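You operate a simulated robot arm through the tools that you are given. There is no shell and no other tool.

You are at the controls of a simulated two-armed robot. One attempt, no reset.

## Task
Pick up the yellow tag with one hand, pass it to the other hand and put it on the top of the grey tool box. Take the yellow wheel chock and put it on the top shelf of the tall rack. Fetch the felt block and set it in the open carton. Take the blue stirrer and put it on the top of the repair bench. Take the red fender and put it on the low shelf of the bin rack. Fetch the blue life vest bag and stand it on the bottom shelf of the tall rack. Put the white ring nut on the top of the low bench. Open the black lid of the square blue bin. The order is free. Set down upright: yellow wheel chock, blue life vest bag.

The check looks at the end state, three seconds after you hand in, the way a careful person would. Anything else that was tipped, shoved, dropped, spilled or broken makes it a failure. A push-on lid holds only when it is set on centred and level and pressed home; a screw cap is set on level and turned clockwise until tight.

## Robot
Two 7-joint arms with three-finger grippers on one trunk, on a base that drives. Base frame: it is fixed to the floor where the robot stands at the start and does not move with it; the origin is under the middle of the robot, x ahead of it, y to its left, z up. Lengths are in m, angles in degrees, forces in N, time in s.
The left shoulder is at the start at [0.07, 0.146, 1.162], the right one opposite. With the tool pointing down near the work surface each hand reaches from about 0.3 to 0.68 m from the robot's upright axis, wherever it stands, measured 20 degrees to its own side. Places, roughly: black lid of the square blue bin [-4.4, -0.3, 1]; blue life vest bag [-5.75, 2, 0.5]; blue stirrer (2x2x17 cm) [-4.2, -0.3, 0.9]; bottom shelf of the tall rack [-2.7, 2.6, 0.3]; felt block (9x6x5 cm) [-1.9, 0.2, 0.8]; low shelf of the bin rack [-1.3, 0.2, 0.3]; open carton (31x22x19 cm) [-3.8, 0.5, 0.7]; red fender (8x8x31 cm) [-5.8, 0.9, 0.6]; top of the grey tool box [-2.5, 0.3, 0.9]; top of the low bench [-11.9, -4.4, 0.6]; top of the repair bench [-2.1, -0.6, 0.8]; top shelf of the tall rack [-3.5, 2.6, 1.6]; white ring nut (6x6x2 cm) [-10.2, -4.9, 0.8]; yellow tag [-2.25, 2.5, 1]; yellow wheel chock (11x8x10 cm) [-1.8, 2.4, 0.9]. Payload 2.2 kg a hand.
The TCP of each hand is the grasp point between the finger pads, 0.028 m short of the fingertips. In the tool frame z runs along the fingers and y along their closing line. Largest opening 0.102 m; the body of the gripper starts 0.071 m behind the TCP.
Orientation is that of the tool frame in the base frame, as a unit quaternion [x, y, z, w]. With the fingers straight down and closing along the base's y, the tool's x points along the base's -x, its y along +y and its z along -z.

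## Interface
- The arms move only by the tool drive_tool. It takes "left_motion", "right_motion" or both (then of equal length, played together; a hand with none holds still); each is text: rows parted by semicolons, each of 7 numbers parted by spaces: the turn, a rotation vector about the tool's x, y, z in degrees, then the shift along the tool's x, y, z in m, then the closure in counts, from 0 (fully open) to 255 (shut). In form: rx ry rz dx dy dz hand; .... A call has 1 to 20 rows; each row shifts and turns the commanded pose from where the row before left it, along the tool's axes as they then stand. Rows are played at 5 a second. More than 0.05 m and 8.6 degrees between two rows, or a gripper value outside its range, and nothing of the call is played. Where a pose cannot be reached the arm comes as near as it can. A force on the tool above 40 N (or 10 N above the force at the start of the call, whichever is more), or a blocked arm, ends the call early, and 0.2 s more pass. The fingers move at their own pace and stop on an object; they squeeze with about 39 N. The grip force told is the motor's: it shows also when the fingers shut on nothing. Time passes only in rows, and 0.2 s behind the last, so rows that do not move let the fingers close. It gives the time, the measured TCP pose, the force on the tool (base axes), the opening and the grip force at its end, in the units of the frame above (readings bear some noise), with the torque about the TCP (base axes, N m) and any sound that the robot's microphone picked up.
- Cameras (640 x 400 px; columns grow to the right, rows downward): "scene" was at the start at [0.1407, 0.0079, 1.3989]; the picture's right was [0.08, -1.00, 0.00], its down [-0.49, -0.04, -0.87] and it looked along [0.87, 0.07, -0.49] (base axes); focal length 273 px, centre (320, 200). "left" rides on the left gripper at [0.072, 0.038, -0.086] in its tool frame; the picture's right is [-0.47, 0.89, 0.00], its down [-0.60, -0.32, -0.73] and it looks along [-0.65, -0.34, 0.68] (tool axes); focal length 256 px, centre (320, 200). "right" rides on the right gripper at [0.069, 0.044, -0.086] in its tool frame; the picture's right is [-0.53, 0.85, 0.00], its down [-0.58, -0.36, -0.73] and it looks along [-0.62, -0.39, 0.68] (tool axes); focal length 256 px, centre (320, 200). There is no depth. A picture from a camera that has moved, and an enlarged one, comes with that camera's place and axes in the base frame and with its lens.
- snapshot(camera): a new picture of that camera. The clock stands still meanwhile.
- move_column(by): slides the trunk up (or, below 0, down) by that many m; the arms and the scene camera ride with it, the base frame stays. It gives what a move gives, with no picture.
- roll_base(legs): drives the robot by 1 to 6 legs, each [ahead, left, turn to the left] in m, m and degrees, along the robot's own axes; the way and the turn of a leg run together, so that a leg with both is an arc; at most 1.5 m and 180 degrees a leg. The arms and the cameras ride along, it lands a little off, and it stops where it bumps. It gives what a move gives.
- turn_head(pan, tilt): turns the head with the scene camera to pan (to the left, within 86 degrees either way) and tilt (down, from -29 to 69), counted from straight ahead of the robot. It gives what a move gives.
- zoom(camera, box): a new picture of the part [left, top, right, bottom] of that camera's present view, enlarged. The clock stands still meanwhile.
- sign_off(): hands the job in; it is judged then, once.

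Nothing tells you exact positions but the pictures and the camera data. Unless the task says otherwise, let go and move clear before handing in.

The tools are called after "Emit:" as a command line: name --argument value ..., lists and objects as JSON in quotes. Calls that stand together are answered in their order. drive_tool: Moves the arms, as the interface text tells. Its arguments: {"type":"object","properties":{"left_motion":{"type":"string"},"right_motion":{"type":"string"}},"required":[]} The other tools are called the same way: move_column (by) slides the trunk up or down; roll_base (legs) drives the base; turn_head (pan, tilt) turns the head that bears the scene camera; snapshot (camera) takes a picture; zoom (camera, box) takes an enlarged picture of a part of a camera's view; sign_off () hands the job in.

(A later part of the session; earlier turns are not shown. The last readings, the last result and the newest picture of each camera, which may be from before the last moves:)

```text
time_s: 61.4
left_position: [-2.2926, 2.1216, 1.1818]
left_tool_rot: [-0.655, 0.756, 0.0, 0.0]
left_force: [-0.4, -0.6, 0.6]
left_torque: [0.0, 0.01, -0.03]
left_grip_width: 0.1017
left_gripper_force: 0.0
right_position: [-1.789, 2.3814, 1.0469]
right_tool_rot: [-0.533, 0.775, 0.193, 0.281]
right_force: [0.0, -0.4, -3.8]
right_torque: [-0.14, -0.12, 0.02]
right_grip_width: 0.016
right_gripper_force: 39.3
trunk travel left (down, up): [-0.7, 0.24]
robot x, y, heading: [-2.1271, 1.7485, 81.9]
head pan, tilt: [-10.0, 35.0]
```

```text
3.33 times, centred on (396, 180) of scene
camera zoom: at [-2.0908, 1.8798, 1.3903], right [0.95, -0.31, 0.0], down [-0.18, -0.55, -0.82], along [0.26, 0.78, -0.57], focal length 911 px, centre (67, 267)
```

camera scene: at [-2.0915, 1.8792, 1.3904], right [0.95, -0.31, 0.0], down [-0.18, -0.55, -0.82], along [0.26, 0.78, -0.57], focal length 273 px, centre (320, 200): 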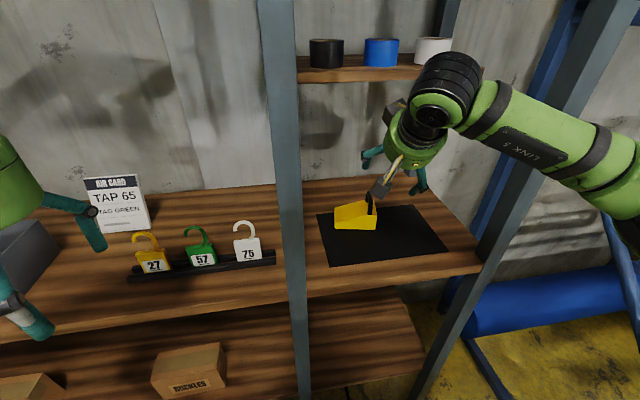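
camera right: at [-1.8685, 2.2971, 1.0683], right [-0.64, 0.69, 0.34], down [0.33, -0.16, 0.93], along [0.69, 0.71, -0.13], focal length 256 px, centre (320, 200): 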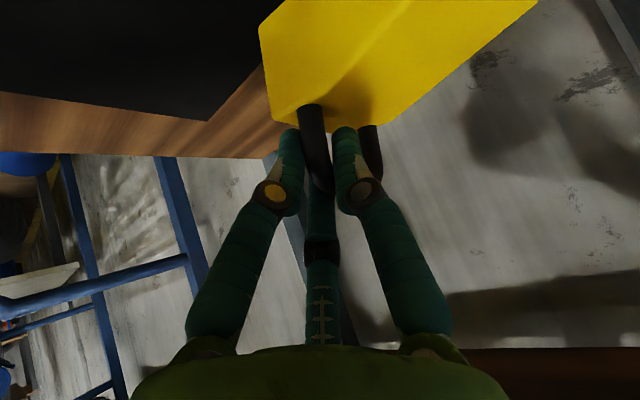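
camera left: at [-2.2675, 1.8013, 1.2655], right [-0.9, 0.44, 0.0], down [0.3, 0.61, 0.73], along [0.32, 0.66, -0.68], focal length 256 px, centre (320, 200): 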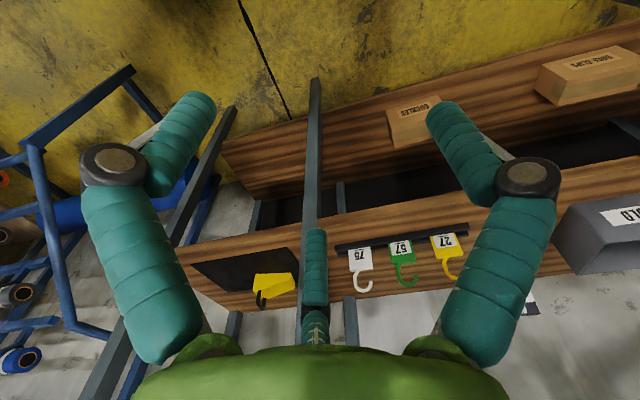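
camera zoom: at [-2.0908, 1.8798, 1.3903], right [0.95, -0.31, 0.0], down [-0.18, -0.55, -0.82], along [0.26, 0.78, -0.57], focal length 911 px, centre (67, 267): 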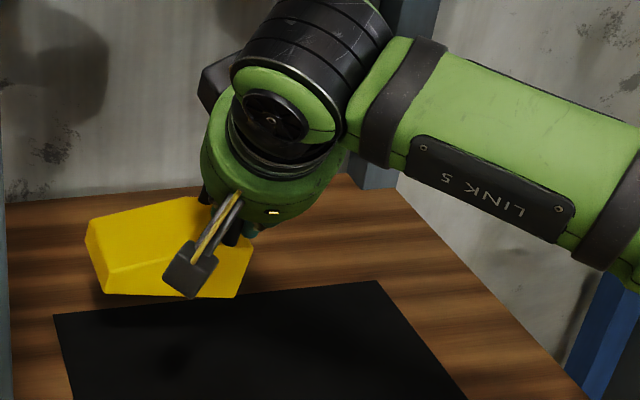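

The chock (about 0.39 kg) is held and off the mat, hanging a bit skewed. I'll raise it and back the base out between the posts, then look at it from the front.

Emit:
drive_tool --right_motion "0 0 0 -0.0161 0 -0.0192 255; 0 0 0 -0.0161 0 -0.0192 255; 0 0 0 -0.0097 0 -0.0115 255"

Emit:
roll_base --legs '[[-0.35, -0.06, 0]]'

Emit:
snapshot --camera "scene"

Emit:
snapshot --camera "left"

```text
time_s: 62.2
left_position: [-2.2933, 2.1212, 1.1828]
left_tool_rot: [-0.655, 0.756, 0.0, -0.001]
left_force: [0.3, -0.4, 0.4]
left_torque: [0.0, 0.01, 0.0]
left_grip_width: 0.1021
left_gripper_force: 0.0
right_position: [-1.7889, 2.3819, 1.112]
right_tool_rot: [-0.532, 0.775, 0.193, 0.281]
right_force: [0.6, 0.1, -3.5]
right_torque: [-0.1, -0.13, -0.01]
right_grip_width: 0.0158
right_gripper_force: 39.4
trunk travel left (down, up): [-0.7, 0.24]
robot x, y, heading: [-2.1226, 1.7446, 82.2]
head pan, tilt: [-10.0, 35.0]
```

```text
time_s: 64.5
left_position: [-2.2832, 1.7652, 1.182]
left_tool_rot: [-0.657, 0.754, -0.001, -0.001]
left_force: [-0.6, 0.4, 0.3]
left_torque: [-0.03, 0.0, 0.01]
left_grip_width: 0.1021
left_gripper_force: 0.1
right_position: [-1.7809, 2.0295, 1.1116]
right_tool_rot: [-0.534, 0.774, 0.194, 0.28]
right_force: [0.7, 0.0, -3.3]
right_torque: [-0.11, -0.13, 0.0]
right_grip_width: 0.0158
right_gripper_force: 39.1
trunk travel left (down, up): [-0.7, 0.24]
robot x, y, heading: [-2.1188, 1.3873, 82.0]
head pan, tilt: [-10.0, 35.0]
```

```text
taken
camera scene: at [-2.0808, 1.5245, 1.3902], right [0.95, -0.31, 0.0], down [-0.18, -0.55, -0.82], along [0.25, 0.78, -0.57], focal length 273 px, centre (320, 200)
```

scene: 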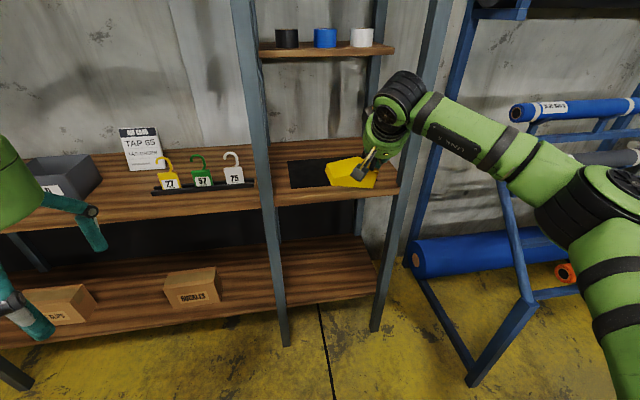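

```text
taken
camera left: at [-2.3318, 1.6985, 1.2662], right [-0.81, 0.58, 0.0], down [0.4, 0.56, 0.73], along [0.43, 0.59, -0.68], focal length 256 px, centre (320, 200)
```

left: 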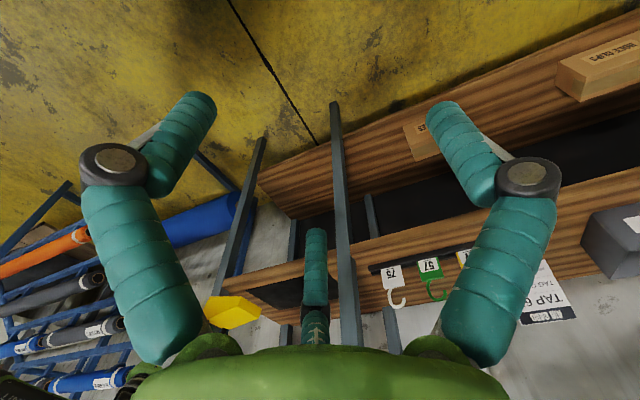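

Emit:
zoom --camera "scene" --box '[300, 120, 428, 200]'

Emit:
roll_base --legs '[[0, 1.2, 0]]'

Emit:
turn_head --pan 5 --tilt -5

Emit:
snapshot --camera "scene"

Emit:
turn_head --pan 5 --tilt 30

Emit:
snapshot --camera "scene"

```text
5.00 times, centred on (364, 160) of scene
camera zoom: at [-2.0808, 1.5245, 1.3902], right [0.95, -0.31, 0.0], down [-0.18, -0.55, -0.82], along [0.25, 0.78, -0.57], focal length 1366 px, centre (100, 400)
```

zoom: 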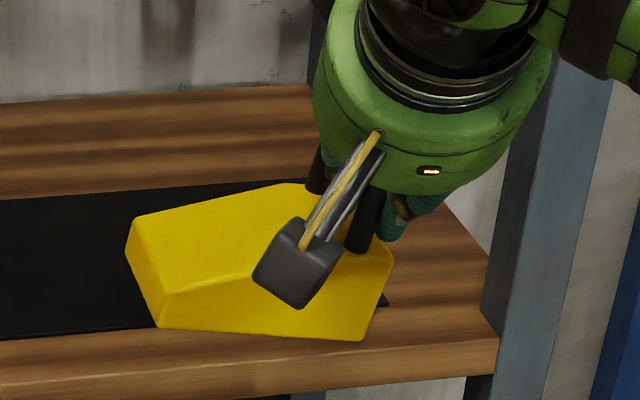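

```text
time_s: 70.7
left_position: [-3.5066, 1.9235, 1.1825]
left_tool_rot: [-0.662, 0.75, 0.0, 0.0]
left_force: [0.0, -0.1, -0.6]
left_torque: [0.03, 0.01, 0.01]
left_grip_width: 0.1021
left_gripper_force: 0.0
right_position: [-3.0066, 2.1941, 1.1114]
right_tool_rot: [-0.539, 0.769, 0.197, 0.281]
right_force: [0.6, 0.5, -2.0]
right_torque: [-0.09, -0.12, 0.0]
right_grip_width: 0.0157
right_gripper_force: 38.6
trunk travel left (down, up): [-0.7, 0.24]
robot x, y, heading: [-3.333, 1.5493, 82.3]
head pan, tilt: [-10.0, 35.0]
```

```text
time_s: 71.8
left_position: [-3.5066, 1.9229, 1.1818]
left_tool_rot: [-0.662, 0.75, 0.0, 0.0]
left_force: [-0.2, 0.0, -0.7]
left_torque: [0.0, -0.01, -0.01]
left_grip_width: 0.1022
left_gripper_force: 0.1
right_position: [-3.0079, 2.193, 1.1119]
right_tool_rot: [-0.54, 0.77, 0.196, 0.279]
right_force: [-0.7, 0.5, -3.5]
right_torque: [-0.09, -0.13, -0.04]
right_grip_width: 0.0154
right_gripper_force: 38.2
trunk travel left (down, up): [-0.7, 0.24]
robot x, y, heading: [-3.3307, 1.5494, 83.2]
head pan, tilt: [5.0, -5.0]
```

```text
taken
camera scene: at [-3.3228, 1.6883, 1.4542], right [1.0, -0.04, 0.0], down [0.0, 0.09, -1.0], along [0.04, 1.0, 0.09], focal length 273 px, centre (320, 200)
```

scene: 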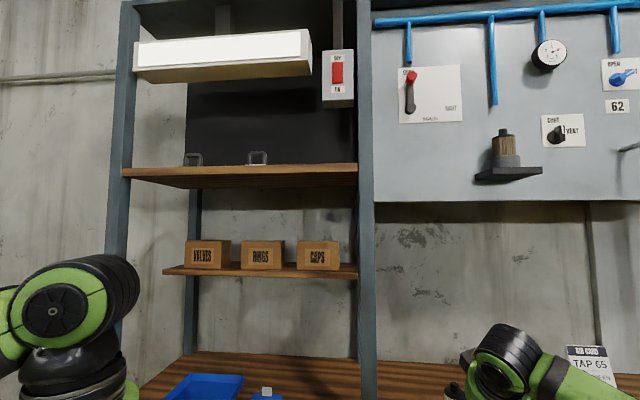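

```text
time_s: 72.8
left_position: [-3.5069, 1.9227, 1.1812]
left_tool_rot: [-0.662, 0.749, 0.001, 0.0]
left_force: [0.0, 1.1, -0.4]
left_torque: [-0.04, 0.03, 0.0]
left_grip_width: 0.1019
left_gripper_force: 0.0
right_position: [-3.0078, 2.193, 1.1115]
right_tool_rot: [-0.539, 0.77, 0.196, 0.28]
right_force: [0.1, -0.1, -2.6]
right_torque: [-0.1, -0.11, -0.02]
right_grip_width: 0.0155
right_gripper_force: 39.1
trunk travel left (down, up): [-0.7, 0.24]
robot x, y, heading: [-3.3307, 1.5495, 82.9]
head pan, tilt: [5.0, 30.0]
```

```text
taken
camera scene: at [-3.3229, 1.6912, 1.3983], right [1.0, -0.04, 0.0], down [-0.02, -0.5, -0.87], along [0.03, 0.87, -0.5], focal length 273 px, centre (320, 200)
```

scene: 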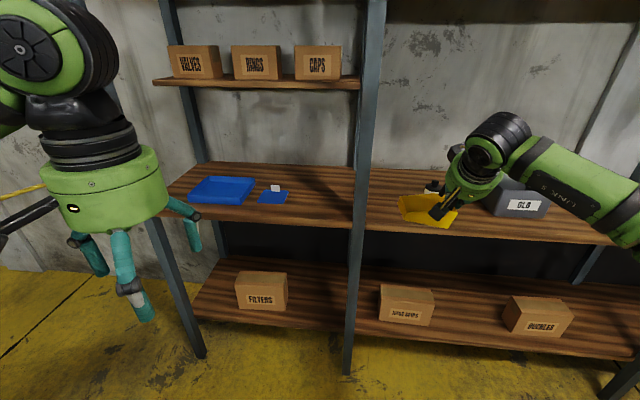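

The top shelf of the left bay (z≈1.60) has two small buckles towards the back, a lamp and a switch box hanging above. I raise the column to look onto it.

Emit:
move_column --by 0.24

Emit:
turn_head --pan 5 --tilt 5

Emit:
snapshot --camera "scene"

Emit:
snapshot --camera "right"

```text
time_s: 75.3
left_position: [-3.507, 1.9237, 1.4215]
left_tool_rot: [-0.662, 0.75, -0.001, 0.0]
left_force: [-0.1, 0.5, -0.4]
left_torque: [0.01, 0.0, -0.01]
left_grip_width: 0.102
left_gripper_force: 0.0
right_position: [-3.0076, 2.194, 1.3523]
right_tool_rot: [-0.54, 0.769, 0.196, 0.279]
right_force: [-0.2, 0.1, -3.0]
right_torque: [-0.08, -0.12, 0.0]
right_grip_width: 0.0155
right_gripper_force: 39.0
trunk travel left (down, up): [-0.94, 0.0]
robot x, y, heading: [-3.3336, 1.5515, 82.9]
head pan, tilt: [5.0, 30.0]
```

```text
time_s: 76.2
left_position: [-3.5069, 1.923, 1.4222]
left_tool_rot: [-0.663, 0.749, 0.0, 0.0]
left_force: [-0.1, 0.2, -0.6]
left_torque: [0.0, 0.0, 0.01]
left_grip_width: 0.102
left_gripper_force: 0.0
right_position: [-3.0075, 2.1929, 1.3526]
right_tool_rot: [-0.539, 0.77, 0.195, 0.279]
right_force: [0.6, -0.3, -3.3]
right_torque: [-0.13, -0.12, 0.01]
right_grip_width: 0.0155
right_gripper_force: 38.4
trunk travel left (down, up): [-0.94, 0.0]
robot x, y, heading: [-3.3289, 1.5488, 83.1]
head pan, tilt: [5.0, 5.0]
```

```text
taken
camera scene: at [-3.3227, 1.6928, 1.6785], right [1.0, -0.04, 0.0], down [0.0, -0.09, -1.0], along [0.04, 1.0, -0.09], focal length 273 px, centre (320, 200)
```

scene: 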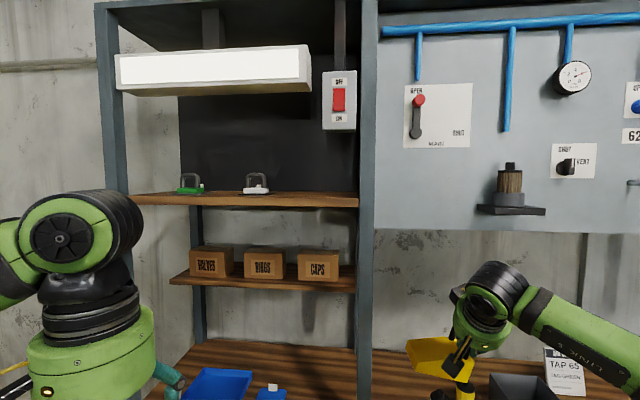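

```text
taken
camera right: at [-3.0858, 2.1072, 1.3735], right [-0.65, 0.67, 0.34], down [0.33, -0.15, 0.93], along [0.68, 0.72, -0.13], focal length 256 px, centre (320, 200)
```

right: 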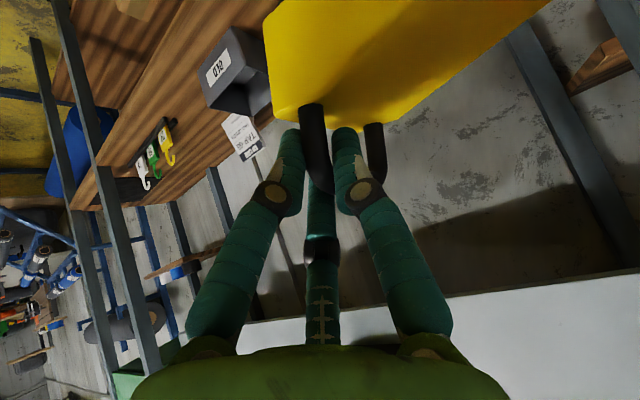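

Shelf top is at z≈1.62, front edge y≈2.46; white buckle at x≈-3.50, switch box at x≈-3.24 (bottom z≈1.81). I'll set the chock down right of the white buckle, so I shift the base left and raise the hand in front of the rack.

Emit:
roll_base --legs '[[0, 0.28, 0]]'

Emit:
drive_tool --right_motion "0 0 0 -0.0257 0 -0.0306 255; 0 0 0 -0.0257 0 -0.0306 255; 0 0 0 -0.0257 0 -0.0306 255; 0 0 0 -0.0257 0 -0.0306 255; 0 0 0 -0.0257 0 -0.0306 255; 0 0 0 -0.0257 0 -0.0306 255; 0 0 0 -0.0257 0 -0.0306 255; 0 0 0 -0.0257 0 -0.0306 255; 0 0 0 -0.0257 0 -0.0306 255; 0 0 0 -0.0257 0 -0.0306 255; 0 0 0 0 0 0 255"

Emit:
snapshot --camera "scene"

```text
time_s: 78.1
left_position: [-3.7891, 1.9561, 1.4232]
left_tool_rot: [-0.664, 0.748, 0.001, -0.001]
left_force: [0.5, -0.1, 0.7]
left_torque: [0.0, 0.04, -0.01]
left_grip_width: 0.102
left_gripper_force: 0.0
right_position: [-3.2906, 2.2296, 1.3521]
right_tool_rot: [-0.541, 0.769, 0.197, 0.278]
right_force: [0.5, -0.1, -2.7]
right_torque: [-0.14, -0.08, 0.04]
right_grip_width: 0.0156
right_gripper_force: 38.8
trunk travel left (down, up): [-0.94, 0.0]
robot x, y, heading: [-3.6157, 1.5858, 83.1]
head pan, tilt: [5.0, 5.0]
```

```text
time_s: 80.5
left_position: [-3.7915, 1.9562, 1.4221]
left_tool_rot: [-0.664, 0.748, 0.0, 0.0]
left_force: [-0.3, 2.0, -0.5]
left_torque: [0.01, -0.01, 0.0]
left_grip_width: 0.1018
left_gripper_force: 0.1
right_position: [-3.284, 2.1694, 1.6445]
right_tool_rot: [-0.541, 0.769, 0.196, 0.279]
right_force: [-0.2, -0.7, -3.1]
right_torque: [-0.13, -0.13, 0.02]
right_grip_width: 0.0156
right_gripper_force: 39.2
right hand out of reach, approached as far as the arm can: row 6, 7, 8, 9, 10
trunk travel left (down, up): [-0.94, 0.0]
robot x, y, heading: [-3.617, 1.5819, 83.2]
head pan, tilt: [5.0, 5.0]
```

```text
taken
camera scene: at [-3.6058, 1.7277, 1.6785], right [1.0, -0.03, 0.0], down [0.0, -0.09, -1.0], along [0.03, 1.0, -0.09], focal length 273 px, centre (320, 200)
```

scene: 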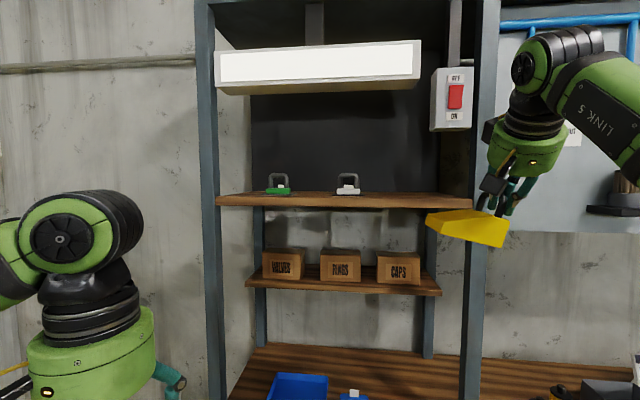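

The arm cannot reach the top shelf with the hand this steep; I need a flatter grip (about 65° from vertical). I'll take the chock back to its mat, set it down and regrasp.

Emit:
drive_tool --right_motion "0 0 0 0.0257 0 0.0306 255; 0 0 0 0.0257 0 0.0306 255; 0 0 0 0.0257 0 0.0306 255; 0 0 0 0.0257 0 0.0306 255; 0 0 0 0.0257 0 0.0306 255; 0 0 0 0.0257 0 0.0306 255; 0 0 0 0.0257 0 0.0306 255; 0 0 0 0.0257 0 0.0306 255"

Emit:
roll_base --legs '[[0, 0, -1.5], [0, -1.47, 0]]'

Emit:
move_column --by -0.24

Emit:
turn_head --pan -10 --tilt 35

Emit:
snapshot --camera "scene"

```text
time_s: 82.3
left_position: [-3.7911, 1.9578, 1.422]
left_tool_rot: [-0.664, 0.748, -0.001, -0.001]
left_force: [0.0, 0.2, 0.1]
left_torque: [-0.02, -0.02, -0.01]
left_grip_width: 0.102
left_gripper_force: 0.0
right_position: [-3.289, 2.1714, 1.3248]
right_tool_rot: [-0.541, 0.768, 0.197, 0.279]
right_force: [1.1, -0.1, -3.2]
right_torque: [-0.16, -0.14, 0.01]
right_grip_width: 0.0158
right_gripper_force: 38.7
trunk travel left (down, up): [-0.94, 0.0]
robot x, y, heading: [-3.6162, 1.5853, 83.3]
head pan, tilt: [5.0, 5.0]
```

```text
time_s: 90.0
left_position: [-2.3427, 1.7667, 1.422]
left_tool_rot: [-0.665, 0.747, -0.001, 0.001]
left_force: [0.2, -0.9, -0.5]
left_torque: [-0.01, -0.01, -0.01]
left_grip_width: 0.1024
left_gripper_force: 0.1
right_position: [-1.8419, 1.9816, 1.3265]
right_tool_rot: [-0.543, 0.767, 0.196, 0.279]
right_force: [0.3, -0.3, -2.2]
right_torque: [-0.1, -0.15, -0.01]
right_grip_width: 0.0153
right_gripper_force: 39.3
trunk travel left (down, up): [-0.94, 0.0]
robot x, y, heading: [-2.1677, 1.3951, 83.3]
head pan, tilt: [5.0, 5.0]
```

```text
time_s: 92.5
left_position: [-2.342, 1.766, 1.1817]
left_tool_rot: [-0.665, 0.747, 0.0, 0.0]
left_force: [-0.1, 0.9, -0.1]
left_torque: [0.06, -0.02, 0.01]
left_grip_width: 0.1017
left_gripper_force: 0.1
right_position: [-1.8405, 1.9814, 1.0869]
right_tool_rot: [-0.543, 0.768, 0.197, 0.278]
right_force: [0.4, 0.5, -2.3]
right_torque: [-0.11, -0.14, -0.01]
right_grip_width: 0.0156
right_gripper_force: 39.5
trunk travel left (down, up): [-0.7, 0.24]
robot x, y, heading: [-2.1651, 1.3987, 83.8]
head pan, tilt: [5.0, 5.0]
```

```text
time_s: 93.4
left_position: [-2.342, 1.7669, 1.1817]
left_tool_rot: [-0.665, 0.747, 0.0, 0.0]
left_force: [0.2, 0.4, 0.3]
left_torque: [-0.01, -0.01, -0.02]
left_grip_width: 0.1019
left_gripper_force: 0.1
right_position: [-1.84, 1.9817, 1.0856]
right_tool_rot: [-0.543, 0.768, 0.197, 0.279]
right_force: [-0.7, -1.0, -2.7]
right_torque: [-0.09, -0.14, 0.01]
right_grip_width: 0.0157
right_gripper_force: 38.9
trunk travel left (down, up): [-0.7, 0.24]
robot x, y, heading: [-2.1692, 1.3964, 83.7]
head pan, tilt: [-10.0, 35.0]
```

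```text
taken
camera scene: at [-2.1337, 1.5302, 1.3905], right [0.96, -0.29, 0.0], down [-0.16, -0.55, -0.82], along [0.23, 0.79, -0.57], focal length 273 px, centre (320, 200)
```

scene: 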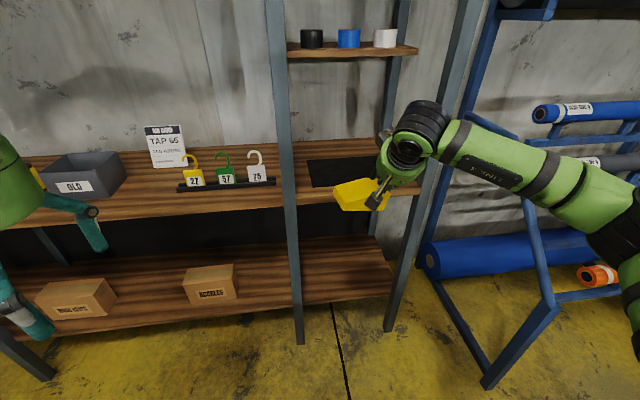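

Emit:
roll_base --legs '[[0, -0.04, 0], [0.34, 0, 0]]'

Emit:
snapshot --camera "scene"

Emit:
zoom --camera "scene" --box '[300, 150, 428, 230]'

```text
time_s: 96.1
left_position: [-2.2662, 2.0937, 1.1819]
left_tool_rot: [-0.666, 0.746, 0.001, 0.0]
left_force: [0.5, -0.4, -0.1]
left_torque: [0.03, -0.01, 0.02]
left_grip_width: 0.102
left_gripper_force: 0.0
right_position: [-1.7638, 2.3089, 1.0856]
right_tool_rot: [-0.544, 0.766, 0.198, 0.279]
right_force: [0.7, -0.4, -3.1]
right_torque: [-0.09, -0.16, -0.01]
right_grip_width: 0.0155
right_gripper_force: 38.8
trunk travel left (down, up): [-0.7, 0.24]
robot x, y, heading: [-2.0848, 1.7208, 83.7]
head pan, tilt: [-10.0, 35.0]
```

```text
taken
camera scene: at [-2.056, 1.8571, 1.3905], right [0.96, -0.28, 0.0], down [-0.16, -0.55, -0.82], along [0.23, 0.79, -0.57], focal length 273 px, centre (320, 200)
```

scene: 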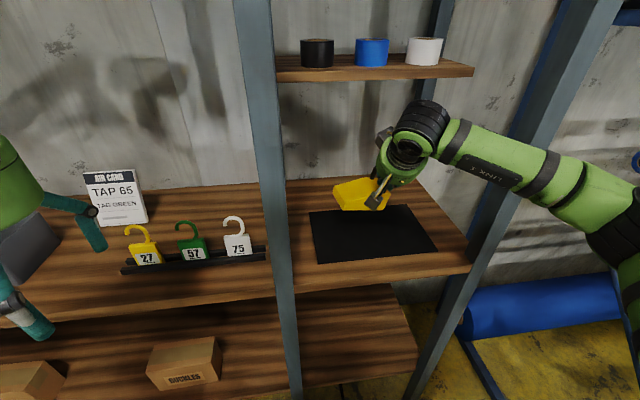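

```text
5.00 times, centred on (364, 190) of scene
camera zoom: at [-2.056, 1.8571, 1.3905], right [0.96, -0.28, 0.0], down [-0.16, -0.55, -0.82], along [0.23, 0.79, -0.57], focal length 1366 px, centre (100, 250)
```

zoom: 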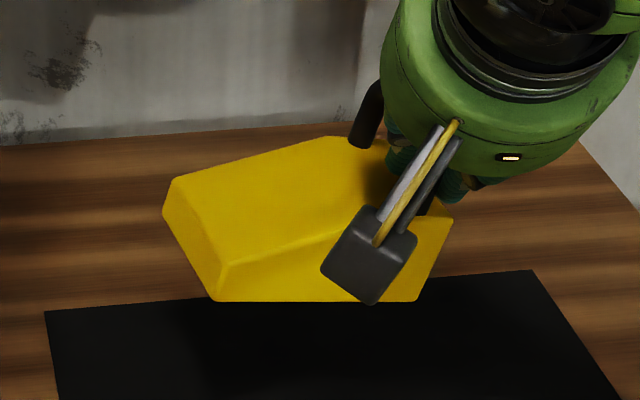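

The chock hovers above the mat; I lower it until it touches.

Emit:
drive_tool --right_motion "0 0 0 0.0161 0 0.0191 255; 0 0 0 0.0161 0 0.0191 255; 0 0 0 0.0129 0 0.0153 255; 0 0 0 0.0032 0 0.0038 255; 0 0 0 0.0032 0 0.0038 255; 0 0 0 0.0032 0 0.0038 255; 0 0 0 0.0032 0 0.0038 255; 0 0 0 0 0 0 255"

Emit:
zoom --camera "scene" --box '[300, 150, 428, 230]'

```text
time_s: 97.9
left_position: [-2.2644, 2.0927, 1.1818]
left_tool_rot: [-0.667, 0.745, -0.001, 0.0]
left_force: [-1.1, 0.0, 0.0]
left_torque: [-0.03, 0.0, -0.01]
left_grip_width: 0.1022
left_gripper_force: 0.0
right_position: [-1.7651, 2.3112, 0.996]
right_tool_rot: [-0.543, 0.767, 0.198, 0.278]
right_force: [-0.5, 0.4, -3.6]
right_torque: [-0.11, -0.14, 0.01]
right_grip_width: 0.0157
right_gripper_force: 39.2
trunk travel left (down, up): [-0.7, 0.24]
robot x, y, heading: [-2.0824, 1.7213, 83.7]
head pan, tilt: [-10.0, 35.0]
```

```text
5.00 times, centred on (364, 190) of scene
camera zoom: at [-2.0559, 1.8584, 1.3904], right [0.96, -0.28, 0.0], down [-0.16, -0.55, -0.82], along [0.23, 0.79, -0.57], focal length 1366 px, centre (100, 250)
```

zoom: 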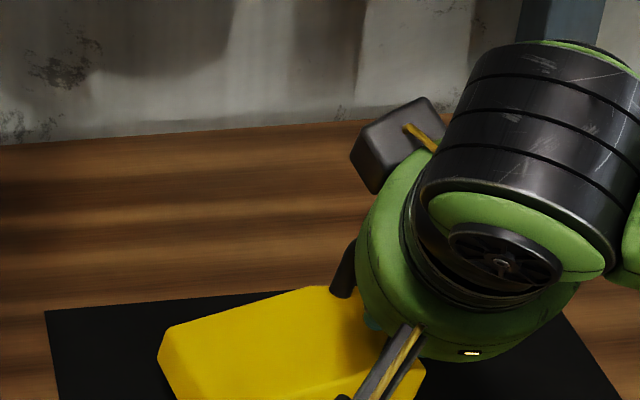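

Emit:
drive_tool --right_motion "0 0 0 0.0026 0 0.0031 255; 0 0 0 0.0026 0 0.0031 255; 0 0 0 0.0026 0 0.0031 255; 0 0 0 0.0026 0 0.0031 255; 0 0 0 0.0026 0 0.0031 255; 0 0 0 0 0 0 255"

Emit:
zoom --camera "scene" --box '[300, 170, 428, 250]'

```text
time_s: 99.1
left_position: [-2.2664, 2.0904, 1.1821]
left_tool_rot: [-0.665, 0.747, 0.001, 0.002]
left_force: [0.4, 0.2, -0.2]
left_torque: [-0.03, 0.03, 0.0]
left_grip_width: 0.1021
left_gripper_force: 0.1
right_position: [-1.7654, 2.3109, 0.9909]
right_tool_rot: [-0.54, 0.764, 0.208, 0.286]
right_force: [-2.7, -14.7, 19.3]
right_torque: [-1.36, 0.12, -0.02]
right_grip_width: 0.0155
right_gripper_force: 39.4
trunk travel left (down, up): [-0.7, 0.24]
robot x, y, heading: [-2.0846, 1.721, 83.3]
head pan, tilt: [-10.0, 35.0]
stopped in row 6 (right hand): the force on the tool passed its limit at 41 N (the readings are from after the stop); the commanded pose is now the measured one
```

```text
5.00 times, centred on (364, 210) of scene
camera zoom: at [-2.0575, 1.8534, 1.3907], right [0.96, -0.28, 0.0], down [-0.16, -0.55, -0.82], along [0.23, 0.79, -0.57], focal length 1366 px, centre (100, 150)
```

zoom: 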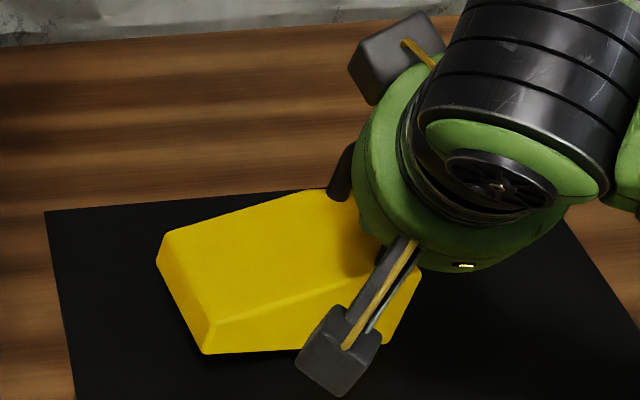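

The chock touches the mat; I let go slowly.

Emit:
drive_tool --right_motion "0 0 0 -0.0013 0 -0.0015 255; 0 0 0 0 0 0 180; 0 0 0 0 0 0 120; 0 0 0 0 0 0 0; 0 0 0 0 0 0 0; 0 0 0 0 0 0 0"

Emit:
drive_tool --right_motion "0 0 0 0 0 -0.03 0; 0 0 0 0 0 -0.03 0; 0 0 0 0 0 -0.03 0; 0 0 0 0 0 -0.03 0; 0 0 0 0 0 -0.02 0"

Emit:
zoom --camera "scene" --box '[300, 170, 428, 250]'

Emit:
snapshot --camera "right"

```text
time_s: 100.5
left_position: [-2.2647, 2.0938, 1.1817]
left_tool_rot: [-0.667, 0.745, 0.0, 0.001]
left_force: [-0.6, -0.3, 0.7]
left_torque: [-0.01, 0.01, -0.02]
left_grip_width: 0.1016
left_gripper_force: 0.2
right_position: [-1.7624, 2.3143, 0.9882]
right_tool_rot: [-0.541, 0.765, 0.205, 0.285]
right_force: [0.7, -0.2, -0.6]
right_torque: [0.03, -0.03, 0.01]
right_grip_width: 0.1021
right_gripper_force: 0.1
trunk travel left (down, up): [-0.7, 0.24]
robot x, y, heading: [-2.0881, 1.7226, 83.7]
head pan, tilt: [-10.0, 35.0]
```

```text
time_s: 101.7
left_position: [-2.2654, 2.0921, 1.1823]
left_tool_rot: [-0.667, 0.745, 0.001, 0.0]
left_force: [0.7, -0.1, 0.0]
left_torque: [0.02, -0.03, 0.01]
left_grip_width: 0.1019
left_gripper_force: 0.1
right_position: [-1.7953, 2.2258, 1.095]
right_tool_rot: [-0.541, 0.765, 0.205, 0.285]
right_force: [0.5, -0.7, 0.1]
right_torque: [-0.02, 0.0, 0.01]
right_grip_width: 0.1021
right_gripper_force: 0.1
trunk travel left (down, up): [-0.7, 0.24]
robot x, y, heading: [-2.0855, 1.7186, 83.7]
head pan, tilt: [-10.0, 35.0]
```

```text
5.00 times, centred on (364, 210) of scene
camera zoom: at [-2.0562, 1.8571, 1.3905], right [0.96, -0.28, 0.0], down [-0.16, -0.55, -0.82], along [0.23, 0.79, -0.57], focal length 1366 px, centre (100, 150)
```

zoom: 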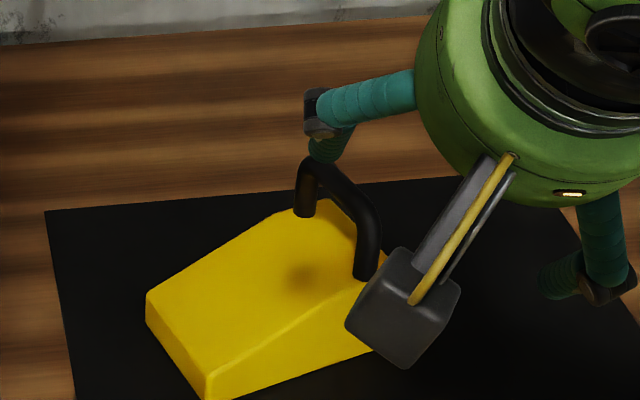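

```text
taken
camera right: at [-1.8724, 2.1385, 1.114], right [-0.66, 0.66, 0.36], down [0.33, -0.17, 0.93], along [0.67, 0.73, -0.11], focal length 256 px, centre (320, 200)
```

right: 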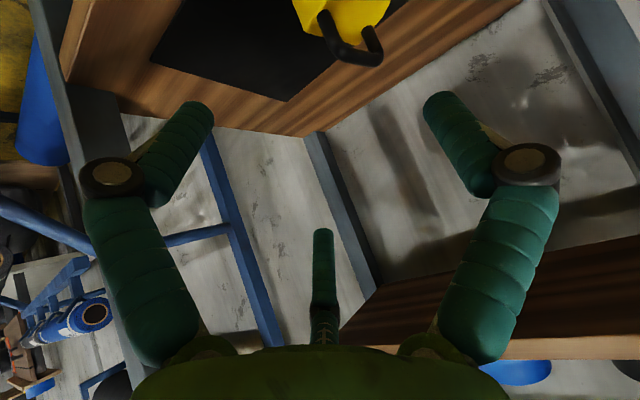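

The chock stands upright on the mat again, its handle now pointing along azimuth ~99°. I turn the right hand to that bearing with a flatter 65° tilt.

Emit:
drive_tool --right_motion "-4.58 0 -5.3 0 0 0 0; -4.58 0 -5.3 0 0 0 0; -4.58 0 -5.3 0 0 0 0; -4.58 0 -5.3 0 0 0 0; 0 -8 0 0 0 0 0; 0 -8 0 0 0 0 0; 0 -8 0 0 0 0 0; 0 0 0 0 0 0 0"

Emit:
snapshot --camera "right"

Emit:
zoom --camera "scene" --box '[270, 120, 510, 270]'

```text
time_s: 103.5
left_position: [-2.2649, 2.0935, 1.1828]
left_tool_rot: [-0.666, 0.746, 0.001, 0.0]
left_force: [0.0, 0.6, 0.4]
left_torque: [0.0, 0.0, -0.06]
left_grip_width: 0.1019
left_gripper_force: 0.0
right_position: [-1.794, 2.2264, 1.0934]
right_tool_rot: [0.639, -0.549, -0.41, -0.35]
right_force: [0.6, -0.6, 0.4]
right_torque: [-0.01, -0.01, 0.0]
right_grip_width: 0.1022
right_gripper_force: 0.0
trunk travel left (down, up): [-0.7, 0.24]
robot x, y, heading: [-2.0836, 1.7215, 83.8]
head pan, tilt: [-10.0, 35.0]
```

```text
taken
camera right: at [-1.8219, 2.1148, 1.0663], right [-0.87, 0.09, 0.49], down [0.43, -0.36, 0.83], along [0.25, 0.93, 0.27], focal length 256 px, centre (320, 200)
```

right: 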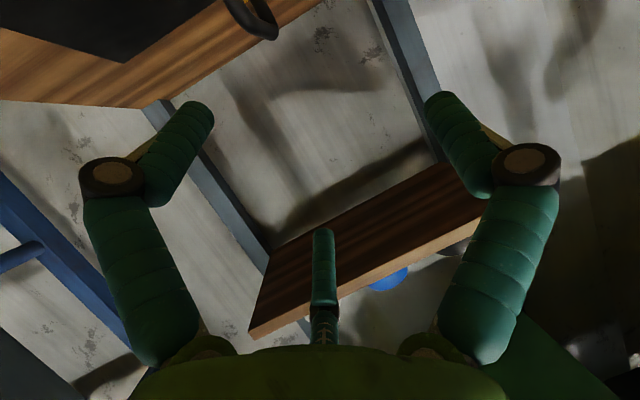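

```text
2.67 times, centred on (390, 195) of scene
camera zoom: at [-2.0563, 1.8578, 1.3905], right [0.96, -0.28, 0.0], down [-0.16, -0.55, -0.82], along [0.23, 0.79, -0.57], focal length 729 px, centre (133, 213)
```

zoom: 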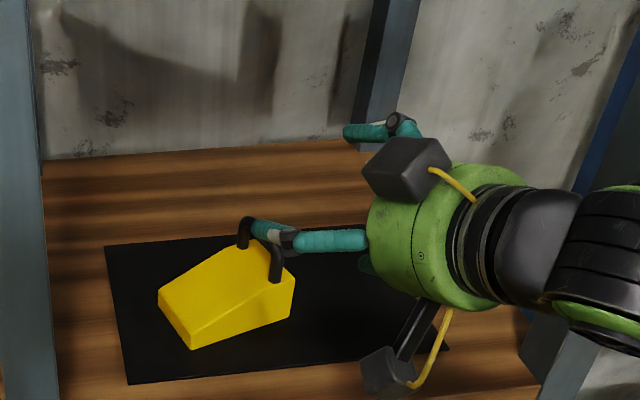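

Emit:
drive_tool --right_motion "0 0 0 0.0254 -0.009 0.0213 0; 0 0 0 0.0254 -0.009 0.0213 0; 0 0 0 0 0 0 0"

Emit:
snapshot --camera "right"

Emit:
zoom --camera "scene" --box '[290, 170, 450, 270]'

```text
time_s: 104.3
left_position: [-2.2653, 2.0921, 1.1825]
left_tool_rot: [-0.666, 0.746, 0.001, 0.001]
left_force: [-1.1, -0.7, -0.1]
left_torque: [0.03, -0.04, -0.03]
left_grip_width: 0.1021
left_gripper_force: 0.0
right_position: [-1.7781, 2.2472, 1.0287]
right_tool_rot: [0.638, -0.55, -0.409, -0.351]
right_force: [-0.5, 0.9, 0.4]
right_torque: [0.02, -0.01, -0.06]
right_grip_width: 0.102
right_gripper_force: 0.0
trunk travel left (down, up): [-0.7, 0.24]
robot x, y, heading: [-2.0894, 1.7223, 83.6]
head pan, tilt: [-10.0, 35.0]
```

```text
taken
camera right: at [-1.806, 2.1351, 1.0018], right [-0.87, 0.09, 0.49], down [0.43, -0.36, 0.83], along [0.25, 0.93, 0.27], focal length 256 px, centre (320, 200)
```

right: 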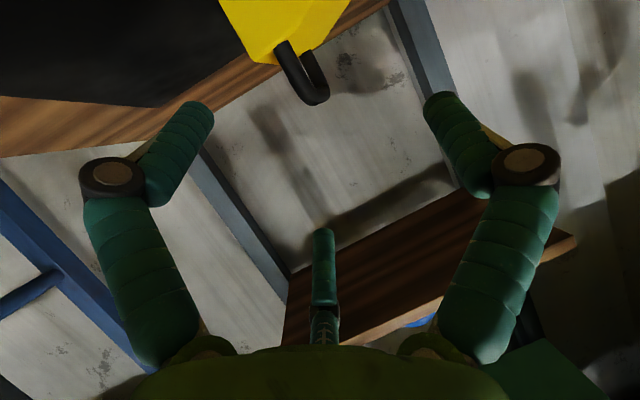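

```text
4.00 times, centred on (370, 220) of scene
camera zoom: at [-2.0565, 1.8571, 1.3905], right [0.96, -0.28, 0.0], down [-0.16, -0.55, -0.82], along [0.23, 0.79, -0.57], focal length 1093 px, centre (120, 120)
```

zoom: 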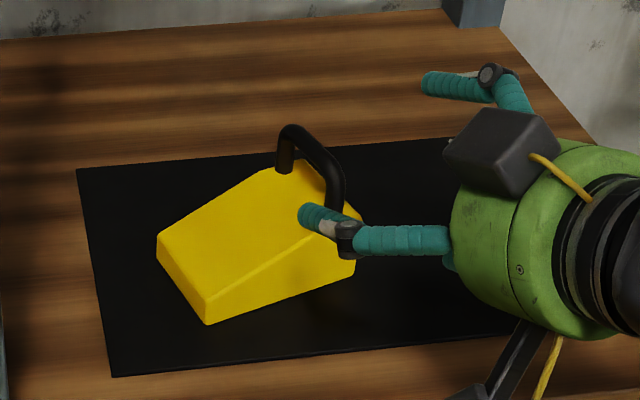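

Emit:
drive_tool --right_motion "0 0 0 0.003 -0.0076 0.02 0; 0 0 0 0 0 0.035 0; 0 0 0 0 0 0.035 0; 0 0 0 0 0 0 0"

Emit:
snapshot --camera "right"

Emit:
zoom --camera "scene" --box '[290, 170, 450, 270]'

```text
time_s: 105.3
left_position: [-2.2655, 2.0922, 1.1818]
left_tool_rot: [-0.667, 0.745, 0.001, 0.0]
left_force: [-0.3, -1.7, 0.2]
left_torque: [0.02, 0.0, -0.01]
left_grip_width: 0.102
left_gripper_force: 0.0
right_position: [-1.7829, 2.3291, 0.9862]
right_tool_rot: [0.638, -0.549, -0.41, -0.351]
right_force: [-0.1, -0.2, -0.2]
right_torque: [0.0, -0.02, -0.01]
right_grip_width: 0.1017
right_gripper_force: 0.1
trunk travel left (down, up): [-0.7, 0.24]
robot x, y, heading: [-2.0892, 1.723, 83.5]
head pan, tilt: [-10.0, 35.0]
```

```text
taken
camera right: at [-1.811, 2.2167, 0.9601], right [-0.87, 0.09, 0.49], down [0.43, -0.36, 0.83], along [0.25, 0.93, 0.27], focal length 256 px, centre (320, 200)
```

right: 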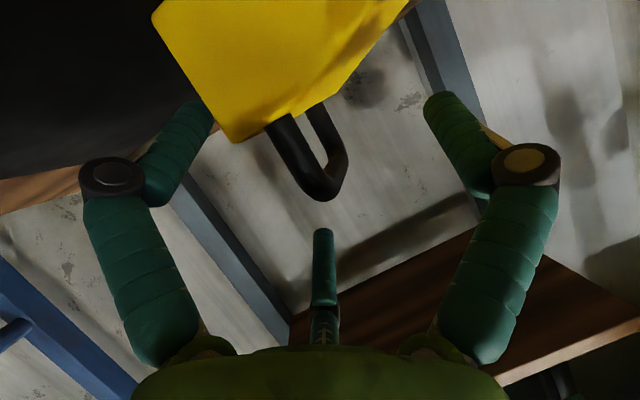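

```text
4.00 times, centred on (370, 220) of scene
camera zoom: at [-2.0558, 1.8567, 1.3906], right [0.96, -0.28, 0.0], down [-0.16, -0.55, -0.82], along [0.23, 0.79, -0.57], focal length 1093 px, centre (120, 120)
```

zoom: 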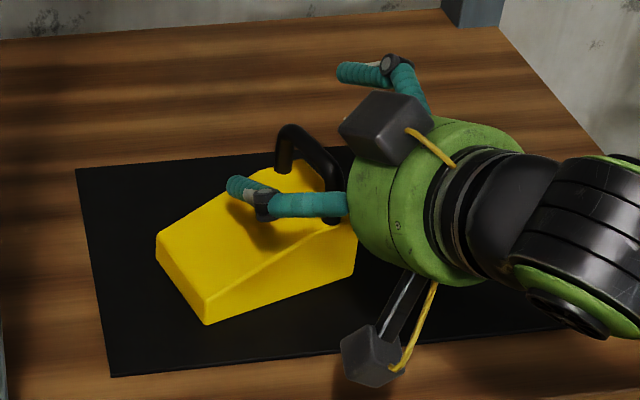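

The bar is at the grasp point. I close and lift slightly.

Emit:
drive_tool --right_motion "0 0 0 0 0 0.003 100; 0 0 0 0 0 0 160; 0 0 0 0 0 0 200; 0 0 0 0 0 0 255; 0 0 0 0 0 0 255; 0 0 0 0 0 0 255"

Emit:
drive_tool --right_motion "0 0 0 -0.0182 0 -0.0084 255; 0 0 0 -0.0182 0 -0.0084 255; 0 0 0 -0.0182 0 -0.0084 255; 0 0 0 0 0 0 255"

Emit:
snapshot --camera "right"

Emit:
zoom --camera "scene" --box '[290, 150, 450, 250]'

```text
time_s: 106.7
left_position: [-2.2653, 2.0927, 1.1827]
left_tool_rot: [-0.667, 0.745, 0.0, 0.0]
left_force: [0.9, -0.7, 1.0]
left_torque: [-0.01, 0.01, 0.03]
left_grip_width: 0.1021
left_gripper_force: 0.1
right_position: [-1.7839, 2.3316, 0.9858]
right_tool_rot: [0.639, -0.55, -0.409, -0.349]
right_force: [1.2, 0.9, -0.1]
right_torque: [0.04, -0.31, 0.02]
right_grip_width: 0.0158
right_gripper_force: 38.6
trunk travel left (down, up): [-0.7, 0.24]
robot x, y, heading: [-2.088, 1.7236, 83.5]
head pan, tilt: [-10.0, 35.0]
```

```text
time_s: 107.7
left_position: [-2.2647, 2.0936, 1.1823]
left_tool_rot: [-0.666, 0.746, 0.0, 0.001]
left_force: [0.2, -0.2, 0.2]
left_torque: [0.0, -0.01, 0.01]
left_grip_width: 0.1019
left_gripper_force: 0.0
right_position: [-1.783, 2.3319, 1.0464]
right_tool_rot: [0.639, -0.551, -0.409, -0.349]
right_force: [0.2, -0.4, -3.2]
right_torque: [-0.03, -0.11, -0.02]
right_grip_width: 0.0156
right_gripper_force: 38.9
trunk travel left (down, up): [-0.7, 0.24]
robot x, y, heading: [-2.0853, 1.7196, 83.5]
head pan, tilt: [-10.0, 35.0]
```

```text
taken
camera right: at [-1.8115, 2.2186, 1.0203], right [-0.87, 0.1, 0.49], down [0.43, -0.36, 0.83], along [0.25, 0.93, 0.27], focal length 256 px, centre (320, 200)
```

right: 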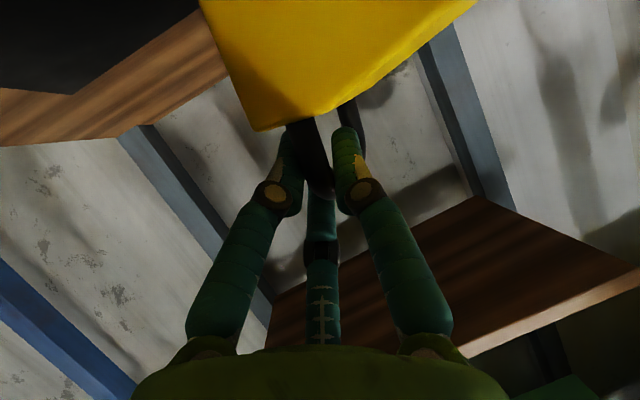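

```text
4.00 times, centred on (370, 200) of scene
camera zoom: at [-2.0557, 1.8583, 1.3904], right [0.96, -0.28, 0.0], down [-0.16, -0.55, -0.82], along [0.23, 0.79, -0.57], focal length 1093 px, centre (120, 200)
```

zoom: 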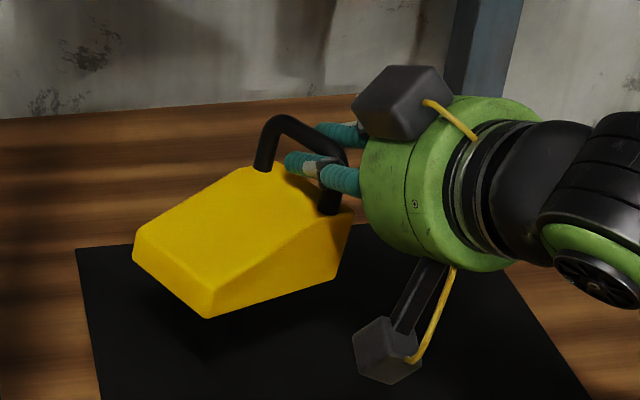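

The chock now hangs level from the flatter grip. I lift it, back out, and drive to the left bay again.

Emit:
drive_tool --right_motion "0 0 0 -0.0182 0 -0.0084 255; 0 0 0 -0.0182 0 -0.0084 255"

Emit:
roll_base --legs '[[-0.38, -0.04, 0], [0, 1.5, 0]]'

Emit:
move_column --by 0.24

```text
time_s: 108.3
left_position: [-2.2655, 2.0932, 1.1817]
left_tool_rot: [-0.667, 0.745, 0.0, 0.0]
left_force: [0.2, -0.8, 0.5]
left_torque: [0.02, -0.03, 0.0]
left_grip_width: 0.102
left_gripper_force: 0.0
right_position: [-1.7825, 2.3301, 1.0876]
right_tool_rot: [0.639, -0.549, -0.409, -0.349]
right_force: [-0.8, 0.0, -4.3]
right_torque: [-0.01, -0.13, -0.03]
right_grip_width: 0.0156
right_gripper_force: 39.0
trunk travel left (down, up): [-0.7, 0.24]
robot x, y, heading: [-2.0862, 1.7247, 83.5]
head pan, tilt: [-10.0, 35.0]
```

```text
time_s: 117.6
left_position: [-3.7068, 1.8834, 1.1822]
left_tool_rot: [-0.664, 0.748, 0.0, 0.0]
left_force: [-0.1, -0.1, 0.3]
left_torque: [-0.02, -0.01, 0.02]
left_grip_width: 0.1018
left_gripper_force: 0.2
right_position: [-3.2225, 2.1158, 1.087]
right_tool_rot: [0.636, -0.553, -0.408, -0.351]
right_force: [0.6, -0.6, -2.7]
right_torque: [0.0, -0.14, 0.03]
right_grip_width: 0.0153
right_gripper_force: 38.6
trunk travel left (down, up): [-0.7, 0.24]
robot x, y, heading: [-3.5313, 1.5119, 83.0]
head pan, tilt: [-10.0, 35.0]
```

```text
time_s: 120.1
left_position: [-3.7072, 1.8842, 1.4215]
left_tool_rot: [-0.663, 0.748, 0.0, 0.0]
left_force: [0.8, 0.5, -0.3]
left_torque: [0.03, -0.01, -0.02]
left_grip_width: 0.1019
left_gripper_force: 0.1
right_position: [-3.2215, 2.117, 1.3271]
right_tool_rot: [0.636, -0.553, -0.408, -0.351]
right_force: [-0.8, 0.0, -3.2]
right_torque: [0.0, -0.18, 0.01]
right_grip_width: 0.0152
right_gripper_force: 39.0
trunk travel left (down, up): [-0.94, 0.0]
robot x, y, heading: [-3.5313, 1.51, 83.0]
head pan, tilt: [-10.0, 35.0]
```

Emit:
drive_tool --right_motion "5.15 0 2.37 -0.0409 0 -0.0189 255; 5.15 0 2.37 -0.0409 0 -0.0189 255; 5.15 0 2.37 -0.0409 0 -0.0189 255; 0 0 0 -0.0409 0 -0.0189 255; 0 0 0 -0.0409 0 -0.0189 255; 0 0 0 -0.0409 0 -0.0189 255; 0 0 0 -0.0409 0 -0.0189 255; 0 0 0 -0.0409 0 -0.0189 255; 0 0 0 -0.0409 0 -0.0189 255; 0 0 0 0 0 0 255"

Emit:
turn_head --pan -5 --tilt 5

Emit:
snapshot --camera "scene"

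```text
time_s: 122.3
left_position: [-3.7071, 1.8835, 1.4218]
left_tool_rot: [-0.664, 0.748, 0.0, 0.0]
left_force: [0.1, -0.3, 0.0]
left_torque: [0.02, -0.03, 0.01]
left_grip_width: 0.1018
left_gripper_force: 0.0
right_position: [-3.2225, 2.116, 1.7331]
right_tool_rot: [-0.549, 0.641, 0.35, 0.408]
right_force: [1.1, 1.1, -3.5]
right_torque: [-0.09, -0.15, 0.01]
right_grip_width: 0.0153
right_gripper_force: 39.1
trunk travel left (down, up): [-0.94, 0.0]
robot x, y, heading: [-3.5355, 1.5141, 83.0]
head pan, tilt: [-10.0, 35.0]
```

```text
time_s: 123.2
left_position: [-3.706, 1.8843, 1.4224]
left_tool_rot: [-0.663, 0.748, -0.001, 0.001]
left_force: [-0.5, -0.3, -0.7]
left_torque: [-0.02, -0.01, -0.02]
left_grip_width: 0.1019
left_gripper_force: 0.1
right_position: [-3.2192, 2.116, 1.7327]
right_tool_rot: [-0.548, 0.641, 0.35, 0.407]
right_force: [0.1, -0.8, -3.5]
right_torque: [-0.05, -0.13, 0.01]
right_grip_width: 0.0152
right_gripper_force: 38.7
trunk travel left (down, up): [-0.94, 0.0]
robot x, y, heading: [-3.5297, 1.5096, 83.2]
head pan, tilt: [-5.0, 5.0]
```

```text
taken
camera scene: at [-3.5048, 1.6526, 1.6785], right [0.98, -0.21, 0.0], down [-0.02, -0.09, -1.0], along [0.21, 0.97, -0.09], focal length 273 px, centre (320, 200)
```

scene: 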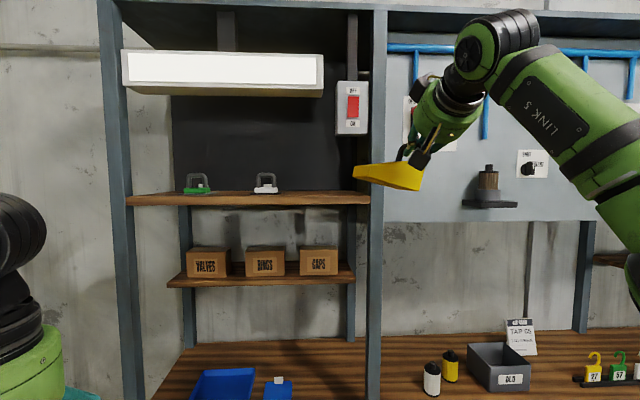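

Emit:
zoom --camera "scene" --box '[340, 110, 468, 190]'

```text
5.00 times, centred on (404, 150) of scene
camera zoom: at [-3.5048, 1.6526, 1.6785], right [0.98, -0.21, 0.0], down [-0.02, -0.09, -1.0], along [0.21, 0.97, -0.09], focal length 1366 px, centre (-100, 450)
```

zoom: 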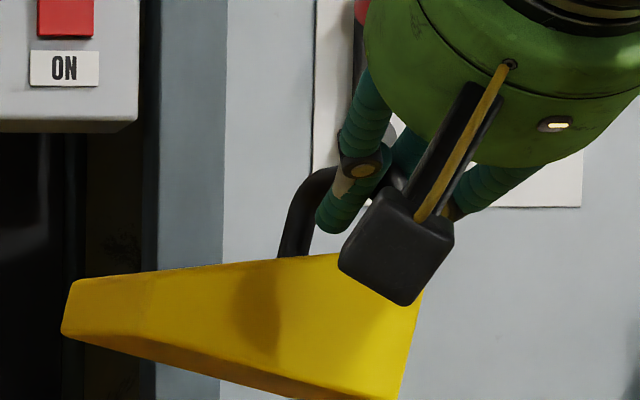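

The chock hangs rolled by about 10° (right end low); I level it by turning the hand about the forward axis.

Emit:
drive_tool --right_motion "2.1 0 -4.5 0 0 0 255; 2.1 0 -4.5 0 0 0 255; 0 0 0 0 0 0 255"

Emit:
zoom --camera "scene" --box '[340, 110, 468, 190]'

Emit:
snapshot --camera "left"

```text
time_s: 124.0
left_position: [-3.706, 1.8848, 1.4214]
left_tool_rot: [-0.663, 0.749, 0.0, 0.0]
left_force: [0.7, -0.5, 0.6]
left_torque: [0.0, 0.01, 0.0]
left_grip_width: 0.1022
left_gripper_force: 0.1
right_position: [-3.2202, 2.1176, 1.7326]
right_tool_rot: [-0.582, 0.608, 0.294, 0.453]
right_force: [-0.6, 0.3, -3.3]
right_torque: [-0.09, -0.08, -0.03]
right_grip_width: 0.0157
right_gripper_force: 38.9
trunk travel left (down, up): [-0.94, 0.0]
robot x, y, heading: [-3.5299, 1.5129, 83.3]
head pan, tilt: [-5.0, 5.0]
```

```text
5.00 times, centred on (404, 150) of scene
camera zoom: at [-3.5055, 1.6523, 1.6786], right [0.98, -0.21, 0.0], down [-0.02, -0.09, -1.0], along [0.21, 0.97, -0.09], focal length 1366 px, centre (-100, 450)
```

zoom: 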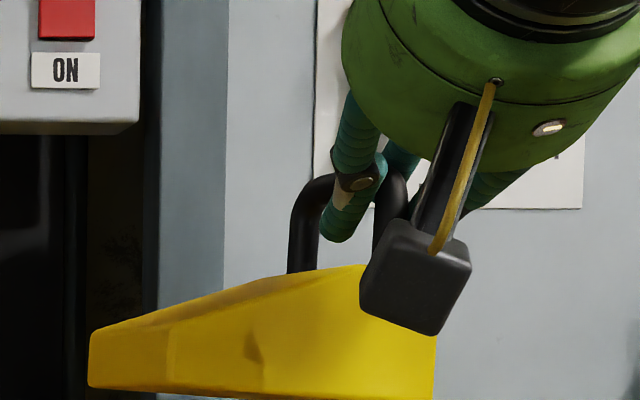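

```text
taken
camera left: at [-3.753, 1.8161, 1.5067], right [-0.82, 0.57, 0.0], down [0.39, 0.56, 0.73], along [0.42, 0.6, -0.68], focal length 256 px, centre (320, 200)
```

left: 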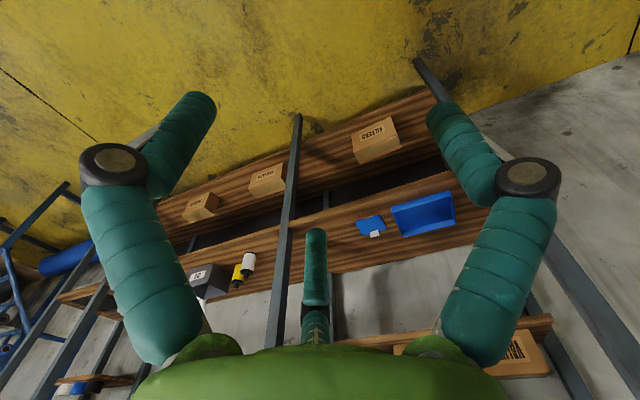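

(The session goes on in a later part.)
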